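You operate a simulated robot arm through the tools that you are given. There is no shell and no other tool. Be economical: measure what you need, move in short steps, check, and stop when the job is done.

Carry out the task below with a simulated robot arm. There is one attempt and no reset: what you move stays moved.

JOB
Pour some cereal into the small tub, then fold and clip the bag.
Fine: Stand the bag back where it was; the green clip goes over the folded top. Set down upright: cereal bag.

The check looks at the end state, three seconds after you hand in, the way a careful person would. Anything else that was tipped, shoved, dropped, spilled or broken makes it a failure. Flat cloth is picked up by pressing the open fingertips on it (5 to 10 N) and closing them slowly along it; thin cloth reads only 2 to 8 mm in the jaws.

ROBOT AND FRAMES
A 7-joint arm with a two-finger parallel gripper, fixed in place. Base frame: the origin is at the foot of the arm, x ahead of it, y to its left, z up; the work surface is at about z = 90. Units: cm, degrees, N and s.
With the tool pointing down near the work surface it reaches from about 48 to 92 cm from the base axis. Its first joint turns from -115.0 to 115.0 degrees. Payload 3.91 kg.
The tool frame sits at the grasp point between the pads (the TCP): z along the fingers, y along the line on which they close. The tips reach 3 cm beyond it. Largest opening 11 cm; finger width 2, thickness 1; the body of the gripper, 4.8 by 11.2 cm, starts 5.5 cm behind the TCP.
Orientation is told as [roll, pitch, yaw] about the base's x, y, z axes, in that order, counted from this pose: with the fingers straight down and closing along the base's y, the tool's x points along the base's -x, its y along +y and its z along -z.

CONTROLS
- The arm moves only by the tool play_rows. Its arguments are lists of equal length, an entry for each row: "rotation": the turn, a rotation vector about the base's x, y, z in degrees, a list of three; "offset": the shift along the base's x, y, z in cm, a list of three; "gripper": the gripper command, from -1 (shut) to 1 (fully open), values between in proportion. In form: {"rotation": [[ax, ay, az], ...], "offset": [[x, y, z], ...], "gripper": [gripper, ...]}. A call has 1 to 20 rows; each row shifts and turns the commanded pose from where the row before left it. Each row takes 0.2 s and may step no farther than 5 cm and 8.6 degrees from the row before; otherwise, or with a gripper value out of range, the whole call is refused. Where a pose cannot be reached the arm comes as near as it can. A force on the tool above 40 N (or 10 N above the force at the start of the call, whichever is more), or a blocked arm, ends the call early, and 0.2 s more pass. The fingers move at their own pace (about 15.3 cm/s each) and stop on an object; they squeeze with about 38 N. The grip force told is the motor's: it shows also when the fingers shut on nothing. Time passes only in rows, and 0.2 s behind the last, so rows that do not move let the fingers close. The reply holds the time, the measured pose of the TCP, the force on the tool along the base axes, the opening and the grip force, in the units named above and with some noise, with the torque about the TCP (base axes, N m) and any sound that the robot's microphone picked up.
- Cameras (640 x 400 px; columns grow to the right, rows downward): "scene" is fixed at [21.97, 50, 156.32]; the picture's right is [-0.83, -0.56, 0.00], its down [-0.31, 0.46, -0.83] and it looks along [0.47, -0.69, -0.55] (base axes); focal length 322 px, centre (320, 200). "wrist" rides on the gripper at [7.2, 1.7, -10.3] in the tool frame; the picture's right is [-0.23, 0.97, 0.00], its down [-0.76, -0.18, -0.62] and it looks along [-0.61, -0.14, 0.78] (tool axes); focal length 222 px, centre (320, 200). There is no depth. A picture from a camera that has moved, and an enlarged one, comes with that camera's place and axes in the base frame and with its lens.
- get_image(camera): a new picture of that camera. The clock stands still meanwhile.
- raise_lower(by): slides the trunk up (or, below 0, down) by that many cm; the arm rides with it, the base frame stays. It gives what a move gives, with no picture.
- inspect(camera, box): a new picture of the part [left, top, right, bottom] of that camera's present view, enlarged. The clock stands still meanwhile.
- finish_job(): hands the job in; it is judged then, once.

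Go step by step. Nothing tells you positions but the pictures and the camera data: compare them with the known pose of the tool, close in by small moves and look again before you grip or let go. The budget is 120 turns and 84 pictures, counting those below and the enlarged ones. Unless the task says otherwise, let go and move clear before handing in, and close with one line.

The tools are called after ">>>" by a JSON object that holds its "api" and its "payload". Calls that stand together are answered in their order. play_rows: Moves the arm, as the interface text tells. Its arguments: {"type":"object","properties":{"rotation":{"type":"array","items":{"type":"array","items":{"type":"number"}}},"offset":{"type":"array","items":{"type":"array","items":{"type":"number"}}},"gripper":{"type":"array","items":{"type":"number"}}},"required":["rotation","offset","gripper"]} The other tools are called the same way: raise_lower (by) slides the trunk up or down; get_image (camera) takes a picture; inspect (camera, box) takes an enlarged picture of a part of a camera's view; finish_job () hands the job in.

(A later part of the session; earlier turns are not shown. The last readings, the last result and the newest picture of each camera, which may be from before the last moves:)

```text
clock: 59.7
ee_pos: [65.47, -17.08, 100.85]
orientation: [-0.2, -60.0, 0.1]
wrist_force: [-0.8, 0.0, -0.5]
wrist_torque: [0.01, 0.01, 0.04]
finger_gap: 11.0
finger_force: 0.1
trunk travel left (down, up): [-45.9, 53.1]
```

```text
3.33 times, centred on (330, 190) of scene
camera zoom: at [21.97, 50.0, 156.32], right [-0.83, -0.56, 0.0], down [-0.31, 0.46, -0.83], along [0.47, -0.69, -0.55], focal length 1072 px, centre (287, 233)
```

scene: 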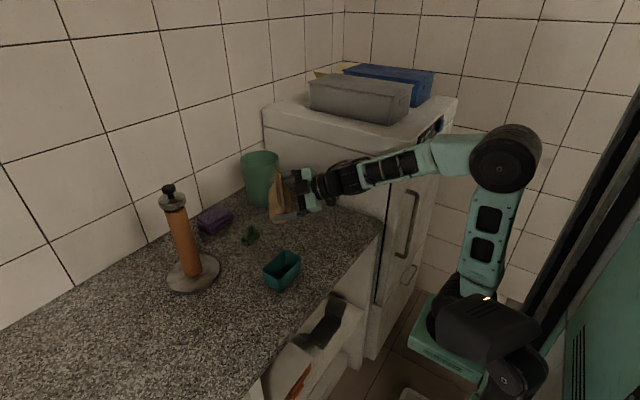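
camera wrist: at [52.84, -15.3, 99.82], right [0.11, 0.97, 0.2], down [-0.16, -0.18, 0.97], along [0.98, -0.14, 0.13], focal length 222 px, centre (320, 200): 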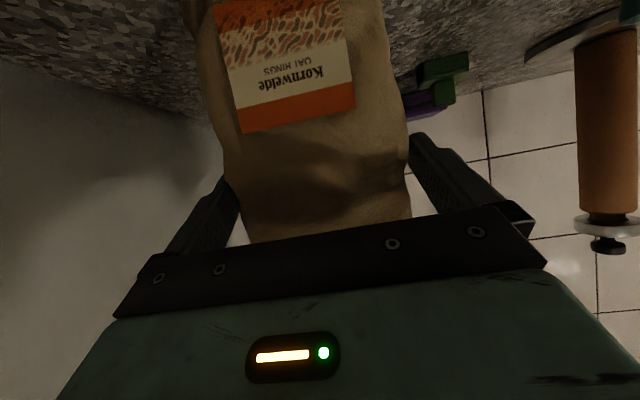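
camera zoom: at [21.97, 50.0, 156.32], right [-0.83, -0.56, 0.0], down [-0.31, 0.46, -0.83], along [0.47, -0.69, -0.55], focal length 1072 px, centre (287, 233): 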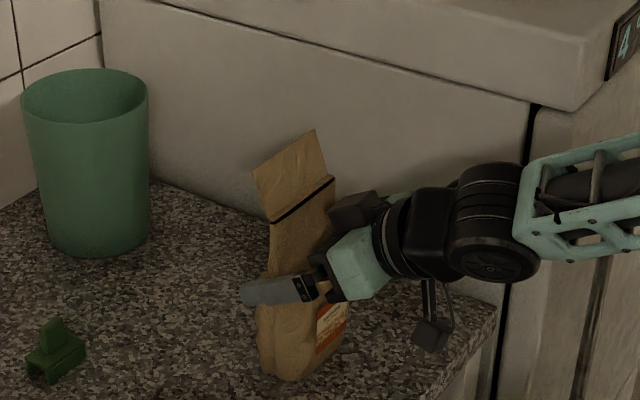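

Bag stands on its own. Rise straight up.

>>> {"api": "raise_lower", "payload": {"by": 8}}

>>> {"api": "raise_lower", "payload": {"by": 14}}

>>> {"api": "get_image", "payload": {"camera": "scene"}}

```text
clock: 60.8
ee_pos: [65.43, -17.03, 108.92]
orientation: [-0.2, -60.0, 0.1]
wrist_force: [0.0, 0.0, 0.7]
wrist_torque: [-0.03, 0.01, -0.02]
finger_gap: 10.99
finger_force: 0.0
trunk travel left (down, up): [-53.9, 45.1]
```

```text
clock: 62.5
ee_pos: [65.47, -17.06, 122.89]
orientation: [-0.2, -60.1, 0.1]
wrist_force: [-0.7, 0.0, -0.3]
wrist_torque: [0.01, 0.05, 0.01]
finger_gap: 11.0
finger_force: 0.0
trunk travel left (down, up): [-67.9, 31.1]
```

```text
50 pictures are left
```

scene: 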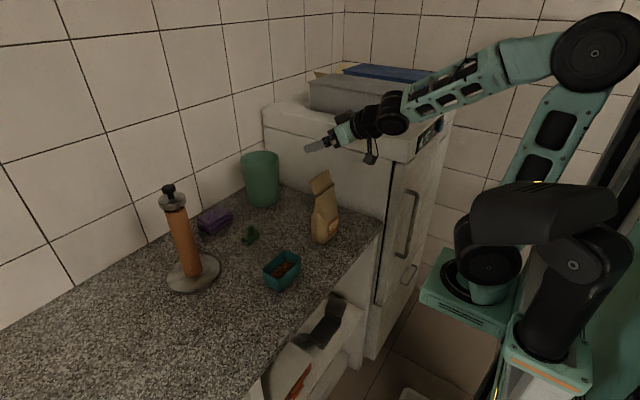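

The bag is standing; flap leans slightly toward +x. I'll point the gripper down, fingers partly open as a fork on the robot side of the flap, to push it over.

>>> {"api": "play_rows", "payload": {"rotation": [[0, 7.5, 0], [0, 7.5, 0], [0, 7.5, 0], [0, 7.5, 0], [0, 7.5, 0], [0, 7.5, 0], [0, 7.5, 0], [0, 7.5, 0], [0, 0, 0]], "offset": [[0, 0, 0], [0, 0, 0], [0, 0, 0], [0, 0, 0], [-1, 0, 0], [-1.5, 0, 0], [-2, 0, 0], [-1.5, 0, 0], [0, 0, 0]], "gripper": [0.5, 0, -0.1, -0.1, -0.1, -0.1, -0.1, -0.1, -0.1]}}

>>> {"api": "get_image", "payload": {"camera": "wrist"}}

>>> {"api": "inspect", "payload": {"camera": "scene", "box": [230, 120, 370, 250]}}

```text
clock: 64.5
ee_pos: [59.69, -17.2, 122.85]
orientation: [0.0, 0.1, 0.2]
wrist_force: [-0.2, -0.3, 0.3]
wrist_torque: [0.0, -0.01, 0.0]
finger_gap: 4.97
finger_force: 0.1
trunk travel left (down, up): [-67.9, 31.1]
```

```text
49 pictures are left
camera wrist: at [52.29, -15.49, 133.26], right [0.23, 0.97, 0.0], down [0.76, -0.18, 0.62], along [0.61, -0.14, -0.78], focal length 222 px, centre (320, 200)
```

wrist: 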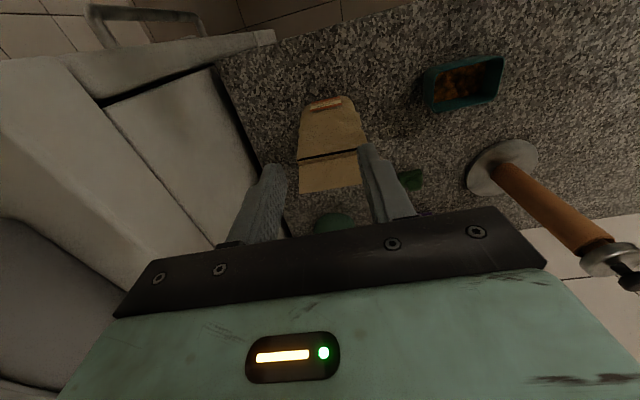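

```text
3.08 times, centred on (300, 185) of scene
camera zoom: at [21.97, 50.0, 156.32], right [-0.83, -0.56, 0.0], down [-0.31, 0.46, -0.83], along [0.47, -0.69, -0.55], focal length 989 px, centre (382, 246)
```

zoom: 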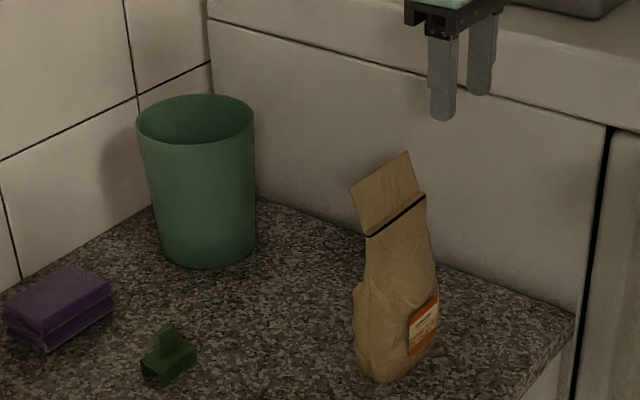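

Lower so the fingertips are at z≈108.6, just above the crease height, then push +x gently.

>>> {"api": "raise_lower", "payload": {"by": -11.2}}

>>> {"api": "play_rows", "payload": {"rotation": [[0, 0, 0], [0, 0, 0], [0, 0, 0], [0, 0, 0], [0, 0, 0], [0, 0, 0], [0, 0, 0], [0, 0, 0], [0, 0, 0], [0, 0, 0], [0, 0, 0]], "offset": [[1, 0, 0], [1, 0, 0], [1, 0, 0], [1, 0, 0], [0.7, 0, 0], [0.5, 0, 0], [0.5, 0, 0], [0.5, 0, 0], [0.5, 0, 0], [0.5, 0, 0], [0, 0, 0]], "gripper": [-0.1, -0.1, -0.1, -0.1, -0.1, -0.1, -0.1, -0.1, -0.1, -0.1, -0.1]}}

>>> {"api": "inspect", "payload": {"camera": "scene", "box": [270, 120, 370, 250]}}

```text
clock: 65.9
ee_pos: [59.6, -17.19, 111.66]
orientation: [-0.1, 0.0, 0.0]
wrist_force: [-0.7, 0.5, -0.2]
wrist_torque: [-0.01, 0.0, 0.0]
finger_gap: 4.95
finger_force: 0.0
trunk travel left (down, up): [-56.7, 42.3]
```

```text
clock: 68.3
ee_pos: [66.73, -17.22, 111.59]
orientation: [-0.1, 0.0, 0.1]
wrist_force: [0.0, 0.7, -0.3]
wrist_torque: [0.01, -0.02, -0.03]
finger_gap: 4.96
finger_force: 0.0
trunk travel left (down, up): [-56.7, 42.3]
```

```text
3.08 times, centred on (320, 185) of scene
camera zoom: at [21.97, 50.0, 156.32], right [-0.83, -0.56, 0.0], down [-0.31, 0.46, -0.83], along [0.47, -0.69, -0.55], focal length 989 px, centre (320, 246)
```

zoom: 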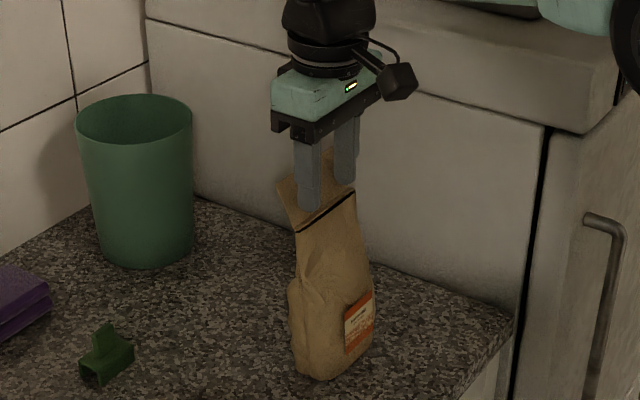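

The flap is bending toward +x with little force. Continue over, then downward.

>>> {"api": "play_rows", "payload": {"rotation": [[0, 0, 0], [0, 0, 0], [0, 0, 0], [0, 0, 0], [0, 0, 0], [0, 0, 0], [0, 0, 0]], "offset": [[0.5, 0, 0], [0.5, 0, 0], [0.5, 0, 0], [0.5, 0, 0], [0.5, 0, -0.2], [0.5, 0, -0.2], [0, 0, 0]], "gripper": [-0.1, -0.1, -0.1, -0.1, -0.1, -0.1, -0.1]}}

>>> {"api": "inspect", "payload": {"camera": "scene", "box": [270, 120, 370, 250]}}

>>> {"api": "get_image", "payload": {"camera": "wrist"}}

```text
clock: 69.9
ee_pos: [69.73, -17.2, 111.38]
orientation: [-0.1, 0.1, 0.0]
wrist_force: [-0.1, 0.1, 0.9]
wrist_torque: [-0.01, -0.01, 0.01]
finger_gap: 4.94
finger_force: 0.0
trunk travel left (down, up): [-56.7, 42.3]
```

```text
3.08 times, centred on (320, 185) of scene
camera zoom: at [21.97, 50.0, 156.32], right [-0.83, -0.56, 0.0], down [-0.31, 0.46, -0.83], along [0.47, -0.69, -0.55], focal length 989 px, centre (320, 246)
```

zoom: 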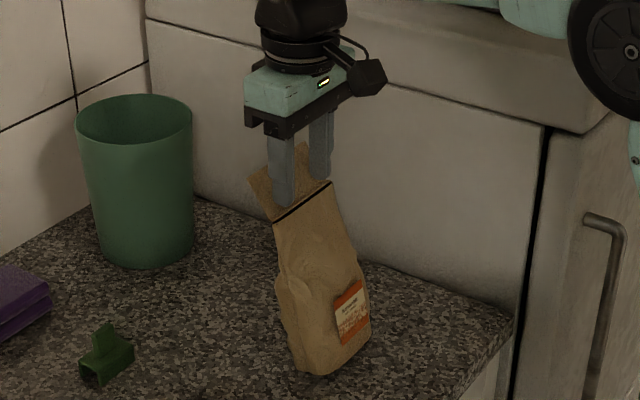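

```text
45 pictures are left
camera wrist: at [62.46, -15.48, 121.66], right [0.23, 0.97, 0.0], down [0.76, -0.18, 0.62], along [0.61, -0.14, -0.78], focal length 222 px, centre (320, 200)
```

wrist: 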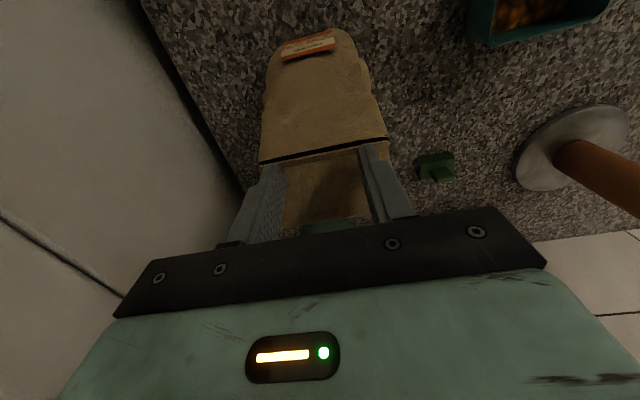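

The bag is rocking rather than the flap bending: the crease is stiff. Back off slowly so it settles back on its base.

>>> {"api": "play_rows", "payload": {"rotation": [[0, 0, 0], [0, 0, 0], [0, 0, 0], [0, 0, 0], [0, 0, 0], [0, 0, 0], [0, 0, 0], [0, 0, 0], [0, 0, 0], [0, 0, 0], [0, 0, 0], [0, 0, 0], [0, 0, 0], [0, 0, 0], [0, 0, 0], [0, 0, 0]], "offset": [[-0.3, 0, 0], [-0.3, 0, 0], [-0.3, 0, 0], [-0.3, 0, 0], [-0.3, 0, 0], [-0.3, 0, 0], [-0.3, 0, 0], [-0.3, 0, 0], [-0.3, 0, 0], [-0.3, 0, 0], [-0.3, 0, 0], [-0.3, 0, 0], [-0.3, 0, 0], [-0.3, 0, 0], [-0.3, 0, 0], [0, 0, 0]], "gripper": [-0.1, -0.1, -0.1, -0.1, -0.1, -0.1, -0.1, -0.1, -0.1, -0.1, -0.1, -0.1, -0.1, -0.1, -0.1, -0.1]}}

>>> {"api": "inspect", "payload": {"camera": "scene", "box": [270, 120, 370, 250]}}

```text
clock: 73.3
ee_pos: [65.27, -17.18, 111.23]
orientation: [-0.1, 0.0, 0.0]
wrist_force: [0.5, 0.5, -0.4]
wrist_torque: [0.01, 0.04, -0.02]
finger_gap: 4.95
finger_force: 0.0
trunk travel left (down, up): [-56.7, 42.3]
```

```text
3.08 times, centred on (320, 185) of scene
camera zoom: at [21.97, 50.0, 156.32], right [-0.83, -0.56, 0.0], down [-0.31, 0.46, -0.83], along [0.47, -0.69, -0.55], focal length 989 px, centre (320, 246)
```

zoom: 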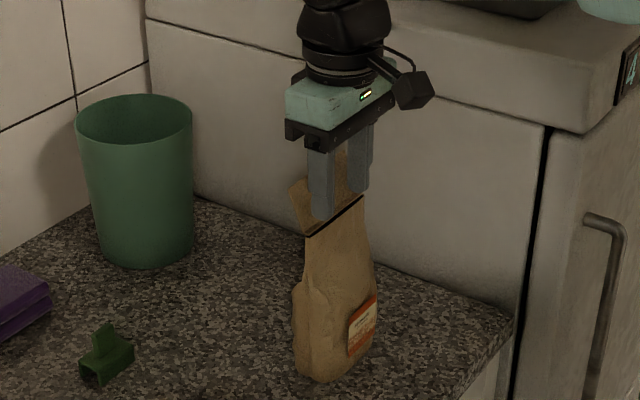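

The bag is back upright. Pressing the flap downward rather than sideways won't tip the bag, so I rise and position the fingertips over the flap's top edge.

>>> {"api": "raise_lower", "payload": {"by": 6}}

>>> {"api": "play_rows", "payload": {"rotation": [[0, 0, 0], [0, 0, 0], [0, 0, 0], [0, 0, 0]], "offset": [[1, 0.1, 0], [1, 0.1, 0], [0.7, 0, 0], [0, 0, 0]], "gripper": [-0.1, -0.1, -0.1, -0.1]}}

>>> {"api": "inspect", "payload": {"camera": "scene", "box": [270, 120, 370, 250]}}

>>> {"api": "get_image", "payload": {"camera": "wrist"}}

```text
clock: 74.3
ee_pos: [65.28, -17.2, 117.28]
orientation: [-0.1, 0.0, 0.1]
wrist_force: [0.2, 0.0, -0.1]
wrist_torque: [-0.01, 0.0, -0.05]
finger_gap: 4.95
finger_force: 0.1
trunk travel left (down, up): [-62.7, 36.3]
```

```text
clock: 75.3
ee_pos: [68.15, -17.0, 117.41]
orientation: [0.0, -0.1, 0.1]
wrist_force: [0.2, -0.3, 0.3]
wrist_torque: [-0.01, 0.01, -0.02]
finger_gap: 4.96
finger_force: 0.2
trunk travel left (down, up): [-62.7, 36.3]
```

```text
3.08 times, centred on (320, 185) of scene
camera zoom: at [21.97, 50.0, 156.32], right [-0.83, -0.56, 0.0], down [-0.31, 0.46, -0.83], along [0.47, -0.69, -0.55], focal length 989 px, centre (320, 246)
```

zoom: 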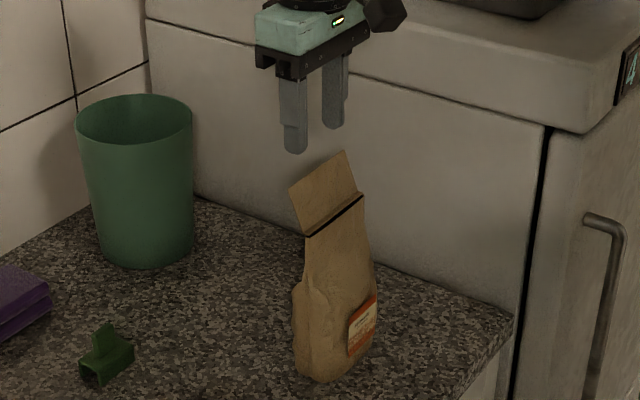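

```text
42 pictures are left
camera wrist: at [60.84, -15.29, 127.7], right [0.23, 0.97, 0.0], down [0.76, -0.18, 0.62], along [0.61, -0.14, -0.78], focal length 222 px, centre (320, 200)
```

wrist: 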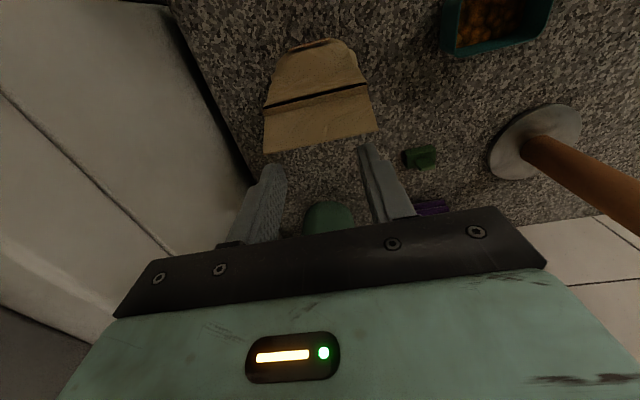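

The flap's top edge is at about x 68.3, z 111, leaning ~30° already, right under the fingertips. Press down along the folding arc.

>>> {"api": "play_rows", "payload": {"rotation": [[0, 0, 0], [0, 0, 0], [0, 0, 0], [0, 0, 0], [0, 0, 0], [0, 0, 0], [0, 0, 0], [0, 0, 0], [0, 0, 0]], "offset": [[0, 0, -0.8], [0, 0, -0.8], [0, 0, -0.8], [0.1, 0, -0.5], [0.2, 0, -0.4], [0.3, 0, -0.4], [0.3, 0, -0.4], [0.3, 0, -0.4], [0, 0, 0]], "gripper": [-0.1, -0.1, -0.1, -0.1, -0.1, -0.1, -0.1, -0.1, -0.1]}}

>>> {"api": "inspect", "payload": {"camera": "scene", "box": [270, 120, 370, 250]}}

```text
clock: 76.8
ee_pos: [68.76, -17.01, 114.19]
orientation: [-0.1, -1.2, 0.1]
wrist_force: [-0.8, 2.3, 44.7]
wrist_torque: [0.65, -0.09, 0.0]
finger_gap: 4.93
finger_force: 0.1
trunk travel left (down, up): [-62.7, 36.3]
stopped in row 7: the force on the tool passed its limit at 44 N (the readings are from after the stop); the commanded pose is now the measured one
```

```text
3.08 times, centred on (320, 185) of scene
camera zoom: at [21.97, 50.0, 156.32], right [-0.83, -0.56, 0.0], down [-0.31, 0.46, -0.83], along [0.47, -0.69, -0.55], focal length 989 px, centre (320, 246)
```

zoom: 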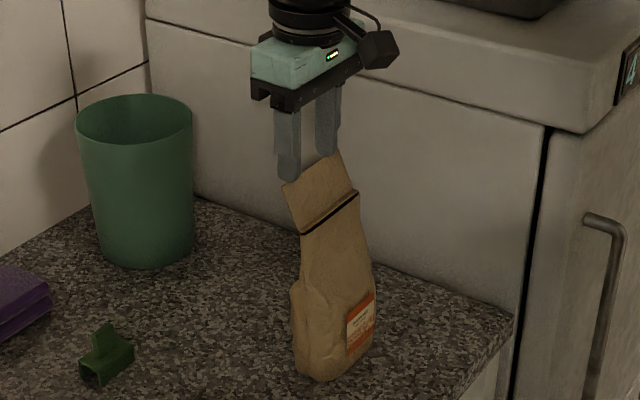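

Even 44 N won't bend it that way, so that lean is probably the hinge's stop and the flap folds toward the robot side instead. Lift off and check.

>>> {"api": "play_rows", "payload": {"rotation": [[0, 0, 0], [0, 1.2, 0], [0, 0, 0], [0, 0, 0]], "offset": [[0, 0, 0.5], [0, 0, 1], [0, 0, 1.5], [0, 0, 0]], "gripper": [-0.1, -0.1, -0.1, -0.1]}}

>>> {"api": "inspect", "payload": {"camera": "scene", "box": [270, 120, 370, 250]}}

>>> {"api": "inspect", "payload": {"camera": "wrist", "box": [230, 20, 410, 170]}}

```text
clock: 77.8
ee_pos: [68.56, -16.98, 116.71]
orientation: [-0.1, 0.7, -0.1]
wrist_force: [1.2, -1.0, -0.9]
wrist_torque: [0.0, 0.0, 0.03]
finger_gap: 4.93
finger_force: 0.0
trunk travel left (down, up): [-62.7, 36.3]
```

```text
3.08 times, centred on (320, 185) of scene
camera zoom: at [21.97, 50.0, 156.32], right [-0.83, -0.56, 0.0], down [-0.31, 0.46, -0.83], along [0.47, -0.69, -0.55], focal length 989 px, centre (320, 246)
```

zoom: 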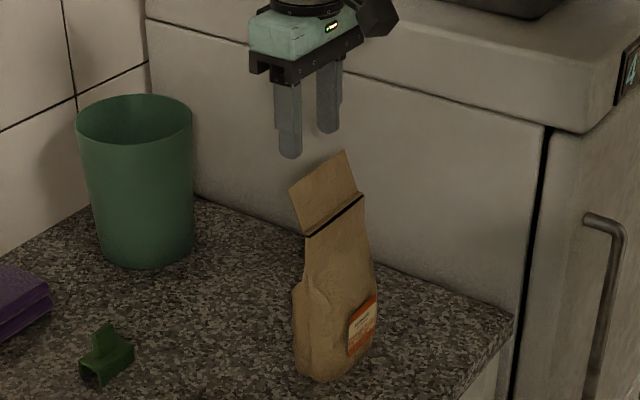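

```text
2.67 times, centred on (320, 95) of wrist
camera zoom: at [61.51, -15.26, 127.16], right [0.23, 0.97, 0.0], down [0.77, -0.18, 0.62], along [0.6, -0.14, -0.79], focal length 592 px, centre (320, 480)
```

zoom: 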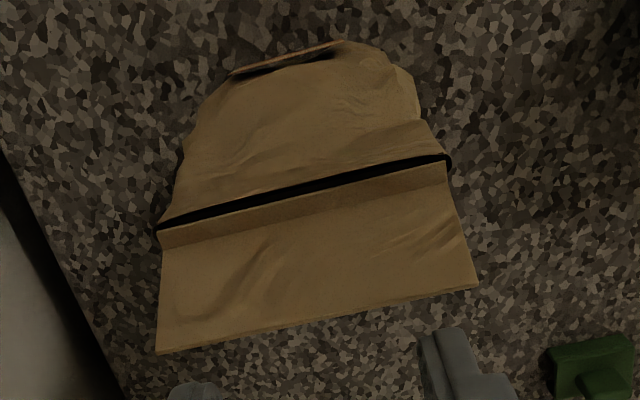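

The slit is the mouth and the flap is its back wall, so it folds forward toward the robot (-x). Go to the +x side of the flap and push toward -x near its top.

>>> {"api": "play_rows", "payload": {"rotation": [[0, -0.7, 0], [0, 0, 0], [0, 0, 0], [0, 0, 0], [0, 0, 0], [0, 0, 0], [0, 0, 0], [0, 0, 0]], "offset": [[1.2, 0, 0], [1.2, 0, 0], [1.2, 0, 0], [0, 0, -1.5], [0, 0, -1.5], [0, 0, -1], [0, 0, 0], [0, 0, 0]], "gripper": [-0.1, -0.1, -0.1, -0.1, -0.1, -0.1, -0.1, -0.1]}}

>>> {"api": "play_rows", "payload": {"rotation": [[0, 0, 0], [0, 0, 0], [0, 0, 0], [0, 0, 0], [0, 0, 0], [0, 0, 0], [0, 0, 0], [0, 0, 0]], "offset": [[-0.5, 0, 0], [-0.5, 0, 0], [-0.5, 0, 0], [-0.5, 0, 0], [-0.5, 0, 0], [-0.5, 0, 0], [-0.5, 0, 0], [0, 0, 0]], "gripper": [-0.1, -0.1, -0.1, -0.1, -0.1, -0.1, -0.1, -0.1]}}

>>> {"api": "inspect", "payload": {"camera": "scene", "box": [270, 120, 370, 250]}}

```text
clock: 79.6
ee_pos: [72.4, -17.02, 112.88]
orientation: [-0.1, -0.1, 0.0]
wrist_force: [-0.8, -1.5, 0.6]
wrist_torque: [0.0, 0.02, -0.01]
finger_gap: 4.95
finger_force: 0.0
trunk travel left (down, up): [-62.7, 36.3]
```

```text
clock: 81.4
ee_pos: [68.81, -16.9, 112.86]
orientation: [0.0, -0.2, 0.1]
wrist_force: [0.8, -0.2, -0.4]
wrist_torque: [0.04, 0.03, 0.0]
finger_gap: 4.96
finger_force: 0.0
trunk travel left (down, up): [-62.7, 36.3]
```

```text
3.08 times, centred on (320, 185) of scene
camera zoom: at [21.97, 50.0, 156.32], right [-0.83, -0.56, 0.0], down [-0.31, 0.46, -0.83], along [0.47, -0.69, -0.55], focal length 989 px, centre (320, 246)
```

zoom: 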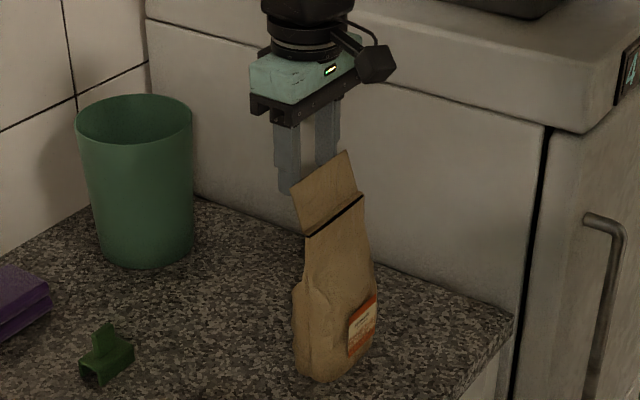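

The flap has begun to move and the bag is still. Continue -x.

>>> {"api": "play_rows", "payload": {"rotation": [[0, 0, 0], [0, 0, 0], [0, 0, 0], [0, 0, 0], [0, 0, 0], [0, 0, 0]], "offset": [[-0.5, 0, 0], [-0.5, 0, 0], [-0.5, 0, 0], [-0.5, 0, 0], [-0.5, 0, 0], [0, 0, 0]], "gripper": [-0.1, -0.1, -0.1, -0.1, -0.1, -0.1]}}

>>> {"api": "inspect", "payload": {"camera": "scene", "box": [270, 120, 370, 250]}}

```text
clock: 82.8
ee_pos: [66.38, -17.14, 112.69]
orientation: [-0.1, -0.1, 0.1]
wrist_force: [-0.2, -0.1, -0.3]
wrist_torque: [0.02, -0.01, 0.01]
finger_gap: 4.97
finger_force: 0.0
trunk travel left (down, up): [-62.7, 36.3]
```

```text
3.08 times, centred on (320, 185) of scene
camera zoom: at [21.97, 50.0, 156.32], right [-0.83, -0.56, 0.0], down [-0.31, 0.46, -0.83], along [0.47, -0.69, -0.55], focal length 989 px, centre (320, 246)
```

zoom: 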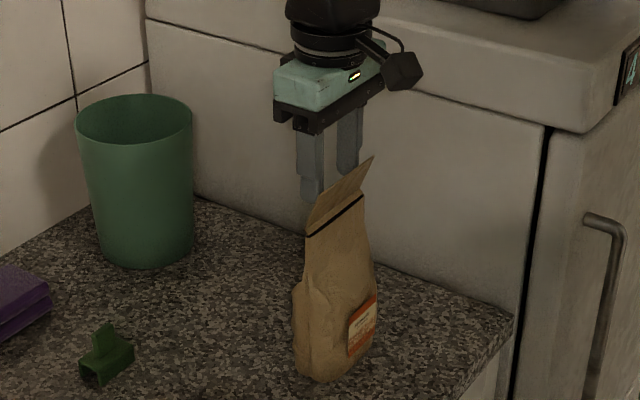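

The flap folds freely this way without moving the bag. Continue over and then down the front.

>>> {"api": "play_rows", "payload": {"rotation": [[0, 0, 0], [0, 0, 0], [0, 0, 0], [0, 0, 0], [0, 0, 0], [0, 0, 0], [0, 0, 0], [0, 0, 0], [0, 0, 0], [0, 0, 0]], "offset": [[-0.5, 0, 0], [-0.5, 0, 0], [-0.5, 0, 0], [-0.5, 0, 0], [-0.5, 0, 0], [-0.5, 0, -0.2], [-0.4, 0, -0.4], [-0.3, 0, -0.4], [-0.2, 0, -0.4], [0, 0, 0]], "gripper": [-0.1, -0.1, -0.1, -0.1, -0.1, -0.1, -0.1, -0.1, -0.1, -0.1]}}

>>> {"api": "inspect", "payload": {"camera": "scene", "box": [270, 120, 370, 250]}}

>>> {"api": "get_image", "payload": {"camera": "wrist"}}

```text
clock: 85.0
ee_pos: [62.4, -16.88, 111.47]
orientation: [0.0, -0.1, 0.1]
wrist_force: [-0.2, -0.6, 0.3]
wrist_torque: [0.01, 0.02, 0.02]
finger_gap: 4.95
finger_force: 0.1
trunk travel left (down, up): [-62.7, 36.3]
```

```text
3.08 times, centred on (320, 185) of scene
camera zoom: at [21.97, 50.0, 156.32], right [-0.83, -0.56, 0.0], down [-0.31, 0.46, -0.83], along [0.47, -0.69, -0.55], focal length 989 px, centre (320, 246)
```

zoom: 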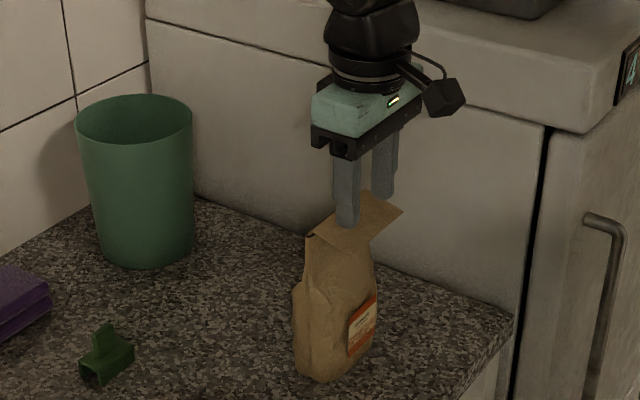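

```text
35 pictures are left
camera wrist: at [55.18, -15.27, 121.84], right [0.23, 0.97, 0.0], down [0.76, -0.18, 0.63], along [0.61, -0.14, -0.78], focal length 222 px, centre (320, 200)
```

wrist: 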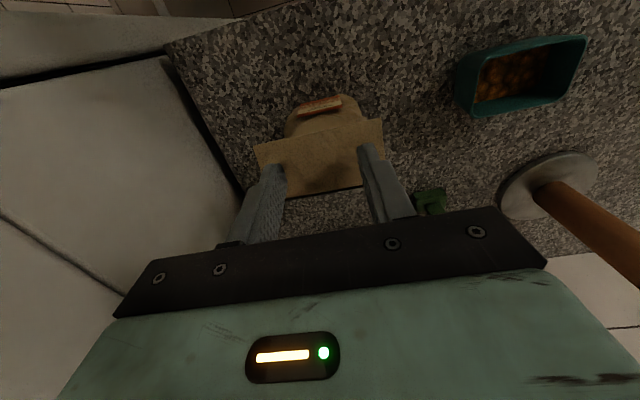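

Flap is now about horizontal. Press it down the front face gently.

>>> {"api": "play_rows", "payload": {"rotation": [[0, 0, 0], [0, 0, 0], [0, 0, 0], [0, 0, 0], [0, 0, 0], [0, 0, 0], [0, 0, 0], [0, 0, 0], [0, 0, 0], [0, 0, 0], [0, 0, 0]], "offset": [[0, 0, -0.4], [0, 0, -0.4], [0, 0, -0.4], [0, 0, -0.4], [0, 0, -0.4], [0, 0, -0.4], [0, 0, -0.4], [0, 0, -0.4], [0, 0, -0.4], [0, 0, -0.4], [0, 0, 0]], "gripper": [-0.1, -0.1, -0.1, -0.1, -0.1, -0.1, -0.1, -0.1, -0.1, -0.1, -0.1]}}

>>> {"api": "inspect", "payload": {"camera": "scene", "box": [270, 120, 370, 250]}}

```text
clock: 87.4
ee_pos: [62.58, -17.04, 107.36]
orientation: [-0.1, -0.1, 0.1]
wrist_force: [0.6, 0.6, -0.2]
wrist_torque: [0.01, 0.0, -0.01]
finger_gap: 4.99
finger_force: 0.1
trunk travel left (down, up): [-62.7, 36.3]
```

```text
3.08 times, centred on (320, 185) of scene
camera zoom: at [21.97, 50.0, 156.32], right [-0.83, -0.56, 0.0], down [-0.31, 0.46, -0.83], along [0.47, -0.69, -0.55], focal length 989 px, centre (320, 246)
```

zoom: 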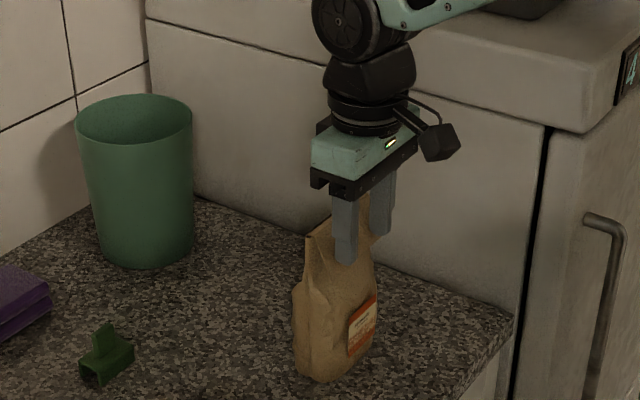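

The flap lies down the front. A touch further down and inward, then retreat -x and check whether it stays.

>>> {"api": "play_rows", "payload": {"rotation": [[0, 0, 0], [0, 0, 0], [0, 0, 0], [0, 0, 0], [0, 0, 0], [0, 0, 0], [0, 0, 0], [0, 0, 0], [0, 0, 0], [0, 0, 0]], "offset": [[0, 0, -0.4], [0, 0, -0.4], [0.25, 0, 0], [0.25, 0, 0], [0, 0, 0], [-0.5, 0, 0], [-1, 0, 0], [-1.5, 0, 0], [-2, 0, 0], [0, 0, 0]], "gripper": [-0.1, -0.1, -0.1, -0.1, -0.1, -0.1, -0.1, -0.1, -0.1, -0.1]}}

>>> {"api": "inspect", "payload": {"camera": "scene", "box": [270, 120, 370, 250]}}

>>> {"api": "get_image", "payload": {"camera": "wrist"}}

```text
clock: 89.6
ee_pos: [58.23, -16.96, 106.79]
orientation: [-0.1, -0.1, 0.1]
wrist_force: [0.5, 0.2, 0.8]
wrist_torque: [0.0, 0.01, -0.02]
finger_gap: 4.94
finger_force: 0.0
trunk travel left (down, up): [-62.7, 36.3]
```

```text
3.08 times, centred on (320, 185) of scene
camera zoom: at [21.97, 50.0, 156.32], right [-0.83, -0.56, 0.0], down [-0.31, 0.46, -0.83], along [0.47, -0.69, -0.55], focal length 989 px, centre (320, 246)
```

zoom: 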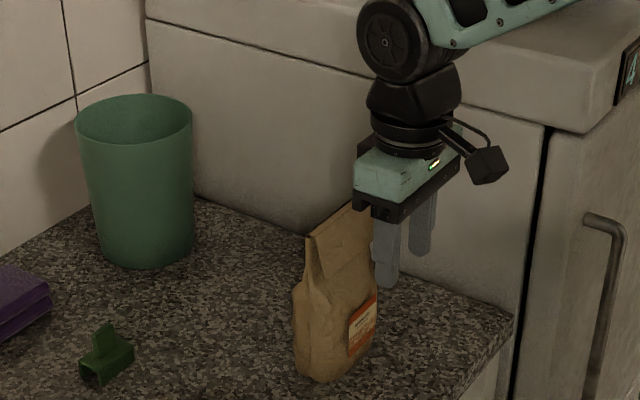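

```text
32 pictures are left
camera wrist: at [50.9, -15.27, 117.06], right [0.23, 0.97, 0.0], down [0.76, -0.18, 0.63], along [0.61, -0.14, -0.78], focal length 222 px, centre (320, 200)
```

wrist: 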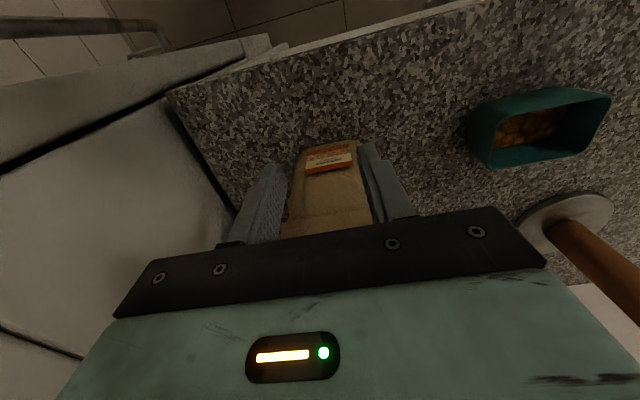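

The flap stays folded, great. Now raise clear and move over toward the clip for a close look.

>>> {"api": "raise_lower", "payload": {"by": 14}}

>>> {"api": "play_rows", "payload": {"rotation": [[0, 0, 0], [0, 0, 0], [0, 0, 0], [0, 0, 0], [0, 0, 0], [0, 0, 0], [0, 0, 0], [0, 0, 0], [0, 0, 0]], "offset": [[3, 2, 0], [3, 2, 0], [3, 2, 0], [3, 2, 0], [3, 2, 0], [3, 2, 0], [3, 2, 0], [2, 1, 0], [0, 0, 0]], "gripper": [0, 0, 0, 0, 0, 0, 0, 0, 0]}}

>>> {"api": "get_image", "payload": {"camera": "wrist"}}

>>> {"api": "inspect", "payload": {"camera": "scene", "box": [230, 210, 280, 250]}}

```text
clock: 91.3
ee_pos: [58.19, -17.01, 120.75]
orientation: [-0.1, -0.1, 0.0]
wrist_force: [0.4, 0.7, 0.5]
wrist_torque: [-0.01, 0.03, -0.02]
finger_gap: 4.95
finger_force: 0.1
trunk travel left (down, up): [-76.7, 22.3]
```

```text
clock: 93.3
ee_pos: [81.29, -1.99, 120.81]
orientation: [-0.1, -0.1, 0.1]
wrist_force: [0.2, -0.1, -0.2]
wrist_torque: [-0.01, -0.02, -0.01]
finger_gap: 5.47
finger_force: 0.0
trunk travel left (down, up): [-76.7, 22.3]
```

```text
31 pictures are left
camera wrist: at [73.95, -0.23, 131.2], right [0.23, 0.97, 0.0], down [0.76, -0.18, 0.62], along [0.61, -0.14, -0.78], focal length 222 px, centre (320, 200)
```

wrist: 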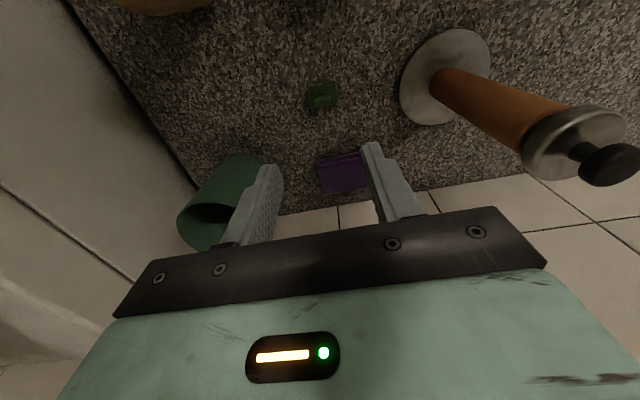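

```text
10.00 times, centred on (255, 230) of scene
camera zoom: at [21.97, 50.0, 156.32], right [-0.83, -0.56, 0.0], down [-0.31, 0.46, -0.83], along [0.47, -0.69, -0.55], focal length 3215 px, centre (970, -100)
```

zoom: 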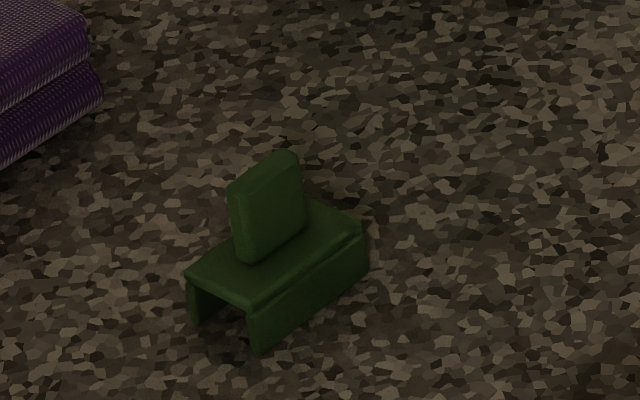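

The clip is an inverted-U channel lying along y at about (83.8,-2.1), with an upright handle plate thin in x. I yaw the gripper -90° so the fingers close along x, above it.

>>> {"api": "play_rows", "payload": {"rotation": [[0, 0, -8.2], [0, 0, -8.2], [0, 0, -8.2], [0, 0, -8.2], [0, 0, -8.2], [0, 0, -8.2], [0, 0, -8.2], [0, 0, -8.2], [0, 0, -8.2], [0, 0, -8.2], [0, 0, -8.1], [0, 0, 0]], "offset": [[0.25, 0, -1], [0.25, 0, -1], [0.25, 0, -1], [0.25, 0, -1], [0.25, 0, -1], [0.25, 0, -1], [0.25, 0, -1], [0.25, 0, -1], [0.25, 0, -1], [0.15, 0, -1], [0, 0, 0], [0, 0, 0]], "gripper": [-0.1, -0.1, -0.1, -0.1, -0.1, -0.1, -0.1, -0.1, -0.1, -0.1, -0.1, -0.1]}}

>>> {"api": "get_image", "payload": {"camera": "wrist"}}

>>> {"api": "get_image", "payload": {"camera": "scene"}}

```text
clock: 95.9
ee_pos: [83.61, -2.1, 110.75]
orientation: [-0.1, -0.3, -90.1]
wrist_force: [0.3, -0.3, 0.2]
wrist_torque: [-0.04, -0.01, -0.01]
finger_gap: 4.95
finger_force: 0.0
trunk travel left (down, up): [-76.7, 22.3]
```

```text
29 pictures are left
camera wrist: at [85.32, 5.25, 121.06], right [0.97, -0.23, 0.0], down [-0.18, -0.76, 0.63], along [-0.14, -0.61, -0.78], focal length 222 px, centre (320, 200)
```

wrist: 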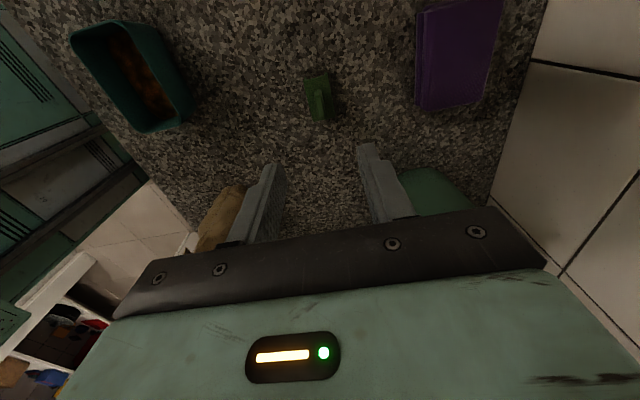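

```text
28 pictures are left
```

scene: 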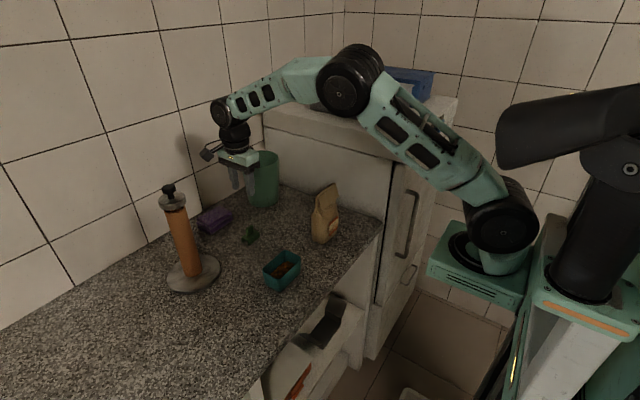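

Clear of neighbours. Zoom on the clip to refine position.

>>> {"api": "inspect", "payload": {"camera": "wrist", "box": [280, 50, 360, 140]}}

```text
4.44 times, centred on (320, 95) of wrist
camera zoom: at [85.32, 5.25, 121.06], right [0.97, -0.23, 0.0], down [-0.18, -0.76, 0.63], along [-0.14, -0.61, -0.78], focal length 987 px, centre (320, 667)
```

zoom: 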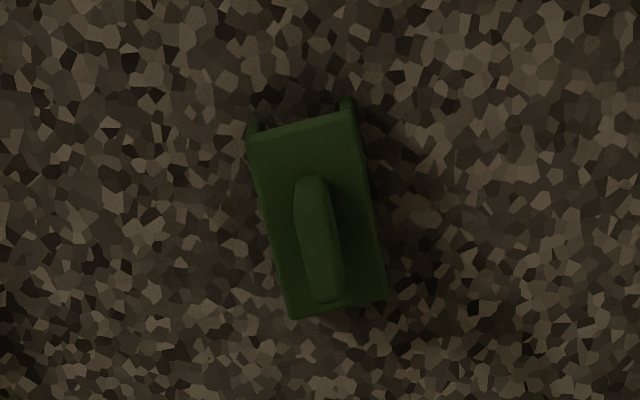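

Clip yaw is ~0, centre (83.75,-2.1), right under the tool. Descend to grasp the handle.

>>> {"api": "raise_lower", "payload": {"by": -13}}

>>> {"api": "play_rows", "payload": {"rotation": [[0, 0.3, 0], [0, 0, 0], [0, 0, 0], [0, 0, 0], [0, 0, 0]], "offset": [[0.1, 0, -0.6], [0, 0, -0.6], [0, 0, -0.6], [0, 0, -0.5], [0, 0, 0]], "gripper": [-0.1, -0.1, -0.1, -0.1, -0.1]}}

>>> {"api": "inspect", "payload": {"camera": "scene", "box": [210, 180, 300, 260]}}

```text
clock: 97.4
ee_pos: [83.64, -2.06, 97.68]
orientation: [-0.1, -0.1, -90.0]
wrist_force: [0.1, 0.4, -0.7]
wrist_torque: [0.02, 0.01, 0.0]
finger_gap: 4.98
finger_force: 0.1
trunk travel left (down, up): [-63.7, 35.3]
```

```text
clock: 98.6
ee_pos: [83.62, -2.08, 95.44]
orientation: [-0.3, -0.1, -90.0]
wrist_force: [-0.8, 0.5, 0.2]
wrist_torque: [0.0, -0.02, 0.05]
finger_gap: 4.94
finger_force: 0.0
trunk travel left (down, up): [-63.7, 35.3]
```

```text
5.00 times, centred on (255, 220) of scene
camera zoom: at [21.97, 50.0, 156.32], right [-0.83, -0.56, 0.0], down [-0.31, 0.46, -0.83], along [0.47, -0.69, -0.55], focal length 1608 px, centre (645, 100)
```

zoom: 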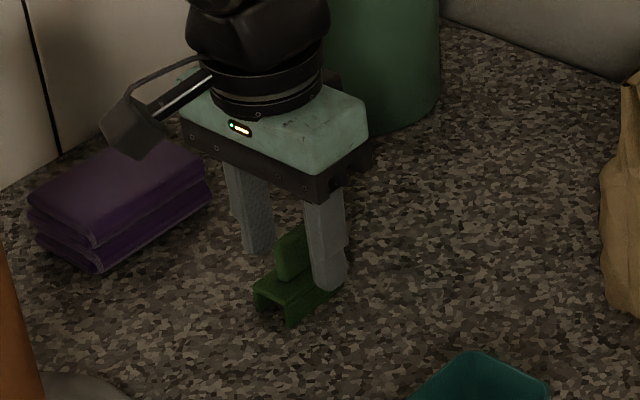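

Fingers straddle the handle. Close slowly and lift a bit.

>>> {"api": "play_rows", "payload": {"rotation": [[0, 0, 0], [0, 0, 0], [0, 0, 0], [0, 0, 0], [0, 0, 0], [0, 0, 0], [0, 0, 0]], "offset": [[0, 0, 0], [0, 0, 0], [0, 0, 0], [0, 0, 0], [0, 0, 0], [0, 0, 0], [0, 0, 0]], "gripper": [-0.3, -0.5, -0.65, -0.75, -0.85, -1, -1]}}

>>> {"api": "raise_lower", "payload": {"by": 20}}

>>> {"api": "get_image", "payload": {"camera": "wrist"}}

>>> {"api": "inspect", "payload": {"camera": "scene", "box": [190, 110, 310, 260]}}

```text
clock: 100.2
ee_pos: [83.71, -2.11, 95.48]
orientation: [-0.4, -0.1, -90.0]
wrist_force: [-0.3, -0.4, 0.5]
wrist_torque: [0.02, -0.03, 0.02]
finger_gap: 0.78
finger_force: 38.5
trunk travel left (down, up): [-63.7, 35.3]
```

```text
clock: 102.4
ee_pos: [83.67, -1.98, 115.46]
orientation: [-0.5, -0.1, -90.0]
wrist_force: [0.3, 0.7, -1.2]
wrist_torque: [-0.01, 0.02, -0.01]
finger_gap: 0.8
finger_force: 38.2
trunk travel left (down, up): [-83.7, 15.3]
```

```text
25 pictures are left
camera wrist: at [85.38, 5.2, 125.83], right [0.97, -0.23, -0.01], down [-0.17, -0.76, 0.63], along [-0.15, -0.61, -0.78], focal length 222 px, centre (320, 200)
```

wrist: 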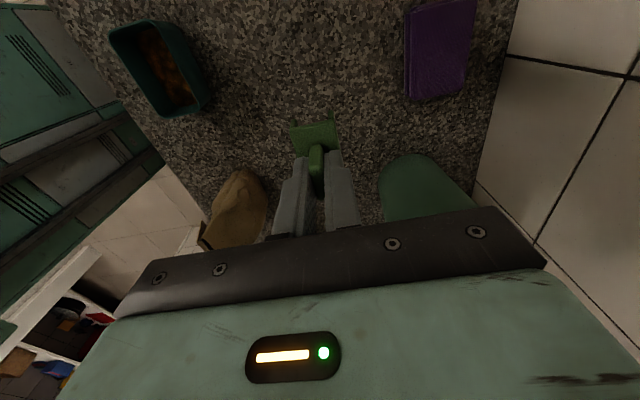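

```text
2.67 times, centred on (250, 185) of scene
camera zoom: at [21.97, 50.0, 156.32], right [-0.83, -0.56, 0.0], down [-0.31, 0.46, -0.83], along [0.47, -0.69, -0.55], focal length 857 px, centre (507, 240)
```

zoom: 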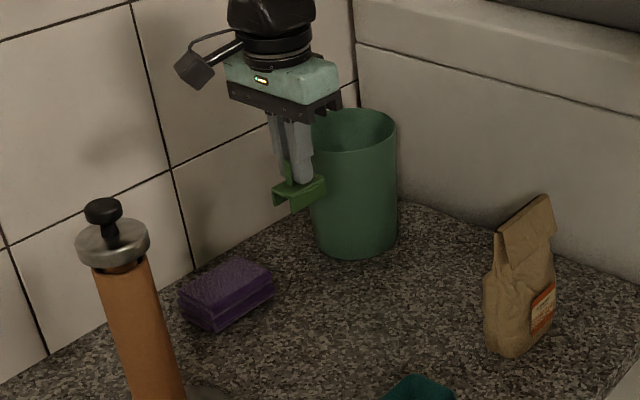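

Clip is held by its handle. Carry it high over to above the bag's folded ridge and look.

>>> {"api": "raise_lower", "payload": {"by": 4}}

>>> {"api": "play_rows", "payload": {"rotation": [[0, 0, 0], [0, 0, 0], [0, 0, 0], [0, 0, 0], [0, 0, 0], [0, 0, 0], [0, 0, 0], [0, 0, 0], [0, 0, 0], [0, 0, 0]], "offset": [[-2, -1.6, 0], [-2, -1.7, 0], [-2, -1.7, 0], [-2, -1.7, 0], [-2, -1.7, 0], [-2, -1.7, 0], [-2, -1.7, 0], [-2, -1.6, 0], [-1.9, -1.5, 0], [0, 0, 0]], "gripper": [-1, -1, -1, -1, -1, -1, -1, -1, -1, -1]}}

>>> {"api": "get_image", "payload": {"camera": "wrist"}}

>>> {"api": "inspect", "payload": {"camera": "scene", "box": [270, 120, 370, 250]}}

```text
clock: 103.2
ee_pos: [83.6, -2.11, 119.42]
orientation: [-0.4, -0.1, -90.0]
wrist_force: [-0.1, 0.0, -0.8]
wrist_torque: [-0.01, -0.03, -0.02]
finger_gap: 0.78
finger_force: 38.3
trunk travel left (down, up): [-87.7, 11.3]
```

```text
clock: 105.4
ee_pos: [65.51, -17.03, 119.44]
orientation: [-0.2, -0.1, -90.0]
wrist_force: [0.5, 0.1, -1.0]
wrist_torque: [0.01, 0.03, -0.02]
finger_gap: 0.79
finger_force: 37.8
trunk travel left (down, up): [-87.7, 11.3]
```

```text
23 pictures are left
camera wrist: at [67.25, -9.71, 129.84], right [0.97, -0.23, -0.01], down [-0.17, -0.76, 0.63], along [-0.15, -0.61, -0.78], focal length 222 px, centre (320, 200)
```

wrist: 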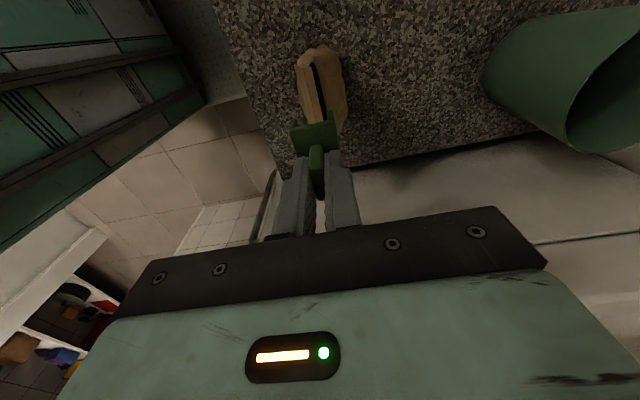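

```text
3.08 times, centred on (320, 185) of scene
camera zoom: at [21.97, 50.0, 156.32], right [-0.83, -0.56, 0.0], down [-0.31, 0.46, -0.83], along [0.47, -0.69, -0.55], focal length 989 px, centre (320, 246)
```

zoom: 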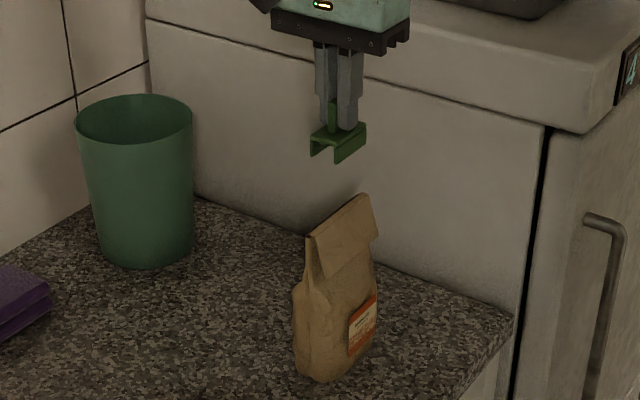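

>>> {"api": "inspect", "payload": {"camera": "wrist", "box": [270, 30, 370, 170]}}

```text
2.86 times, centred on (320, 100) of wrist
camera zoom: at [67.25, -9.71, 129.84], right [0.97, -0.23, -0.01], down [-0.17, -0.76, 0.63], along [-0.15, -0.61, -0.78], focal length 635 px, centre (320, 486)
```

zoom: 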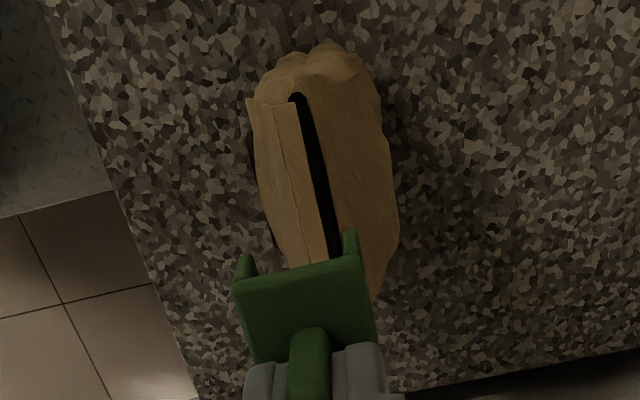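

The folded ridge is at x≈65.5, y -12.5 to -21.5, and the clip's slot is centred at x≈65.6. Lower until the legs are just above the ridge, then check.

>>> {"api": "raise_lower", "payload": {"by": -6.4}}

>>> {"api": "inspect", "payload": {"camera": "wrist", "box": [270, 30, 370, 170]}}

>>> {"api": "inspect", "payload": {"camera": "scene", "box": [290, 140, 360, 230]}}

```text
clock: 106.5
ee_pos: [65.51, -16.99, 113.06]
orientation: [-0.4, -0.1, -90.1]
wrist_force: [0.1, -0.1, 0.2]
wrist_torque: [-0.01, -0.01, 0.0]
finger_gap: 0.78
finger_force: 38.0
trunk travel left (down, up): [-81.3, 17.7]
```

```text
2.86 times, centred on (320, 100) of wrist
camera zoom: at [67.28, -9.69, 123.43], right [0.97, -0.23, -0.01], down [-0.17, -0.76, 0.63], along [-0.15, -0.61, -0.78], focal length 635 px, centre (320, 486)
```

zoom: 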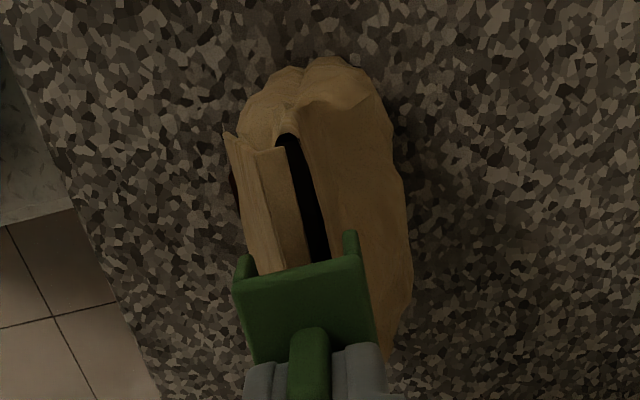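

```text
4.44 times, centred on (325, 185) of scene
camera zoom: at [21.97, 50.0, 156.32], right [-0.83, -0.56, 0.0], down [-0.31, 0.46, -0.83], along [0.47, -0.69, -0.55], focal length 1429 px, centre (298, 267)
```

zoom: 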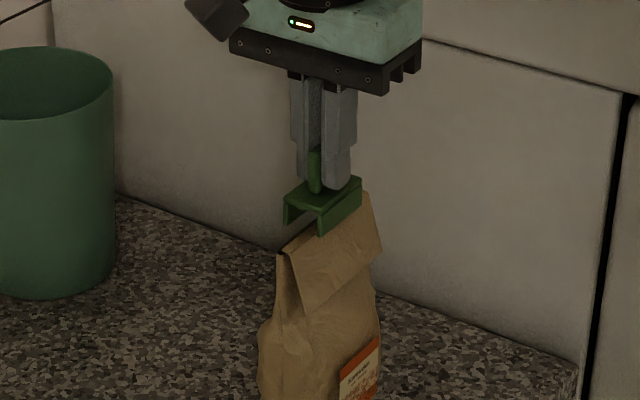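

Slot straddles the folded ridge with margin on both sides. Lower slowly with force watch.

>>> {"api": "play_rows", "payload": {"rotation": [[0, 0, 0], [0, 0, 0], [0, 0, 0], [0, 0, 0], [0, 0, 0], [0, 0, 0]], "offset": [[0.05, 0, -0.3], [0, 0, -0.3], [0, 0, -0.3], [0, 0, -0.3], [0, 0, -0.3], [0, 0, 0]], "gripper": [-1, -1, -1, -1, -1, -1]}}

>>> {"api": "inspect", "payload": {"camera": "scene", "box": [290, 140, 360, 230]}}

>>> {"api": "inspect", "payload": {"camera": "wrist", "box": [270, 30, 370, 170]}}

```text
clock: 107.9
ee_pos: [65.46, -17.01, 111.53]
orientation: [-0.4, -0.2, -90.0]
wrist_force: [0.2, 0.1, -0.3]
wrist_torque: [0.02, -0.01, -0.02]
finger_gap: 0.8
finger_force: 38.1
trunk travel left (down, up): [-81.3, 17.7]
```

```text
4.44 times, centred on (325, 185) of scene
camera zoom: at [21.97, 50.0, 156.32], right [-0.83, -0.56, 0.0], down [-0.31, 0.46, -0.83], along [0.47, -0.69, -0.55], focal length 1429 px, centre (298, 267)
```

zoom: 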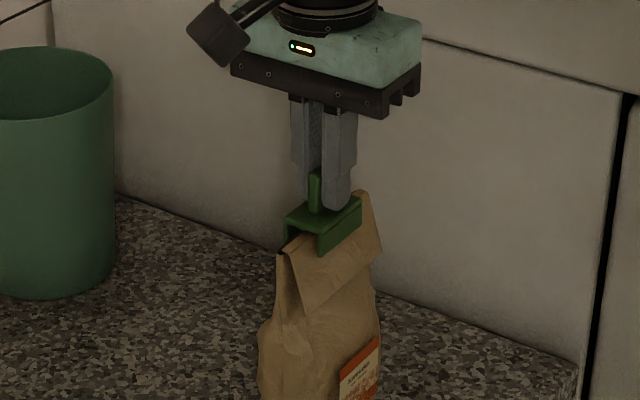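

```text
2.86 times, centred on (320, 100) of wrist
camera zoom: at [67.27, -9.73, 121.87], right [0.97, -0.23, -0.01], down [-0.17, -0.76, 0.63], along [-0.15, -0.61, -0.78], focal length 635 px, centre (320, 486)
```

zoom: 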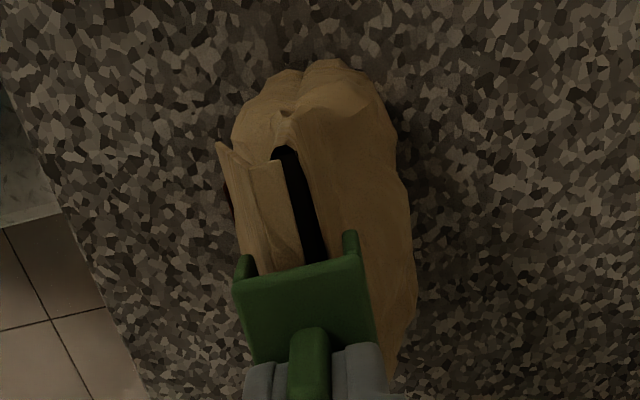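

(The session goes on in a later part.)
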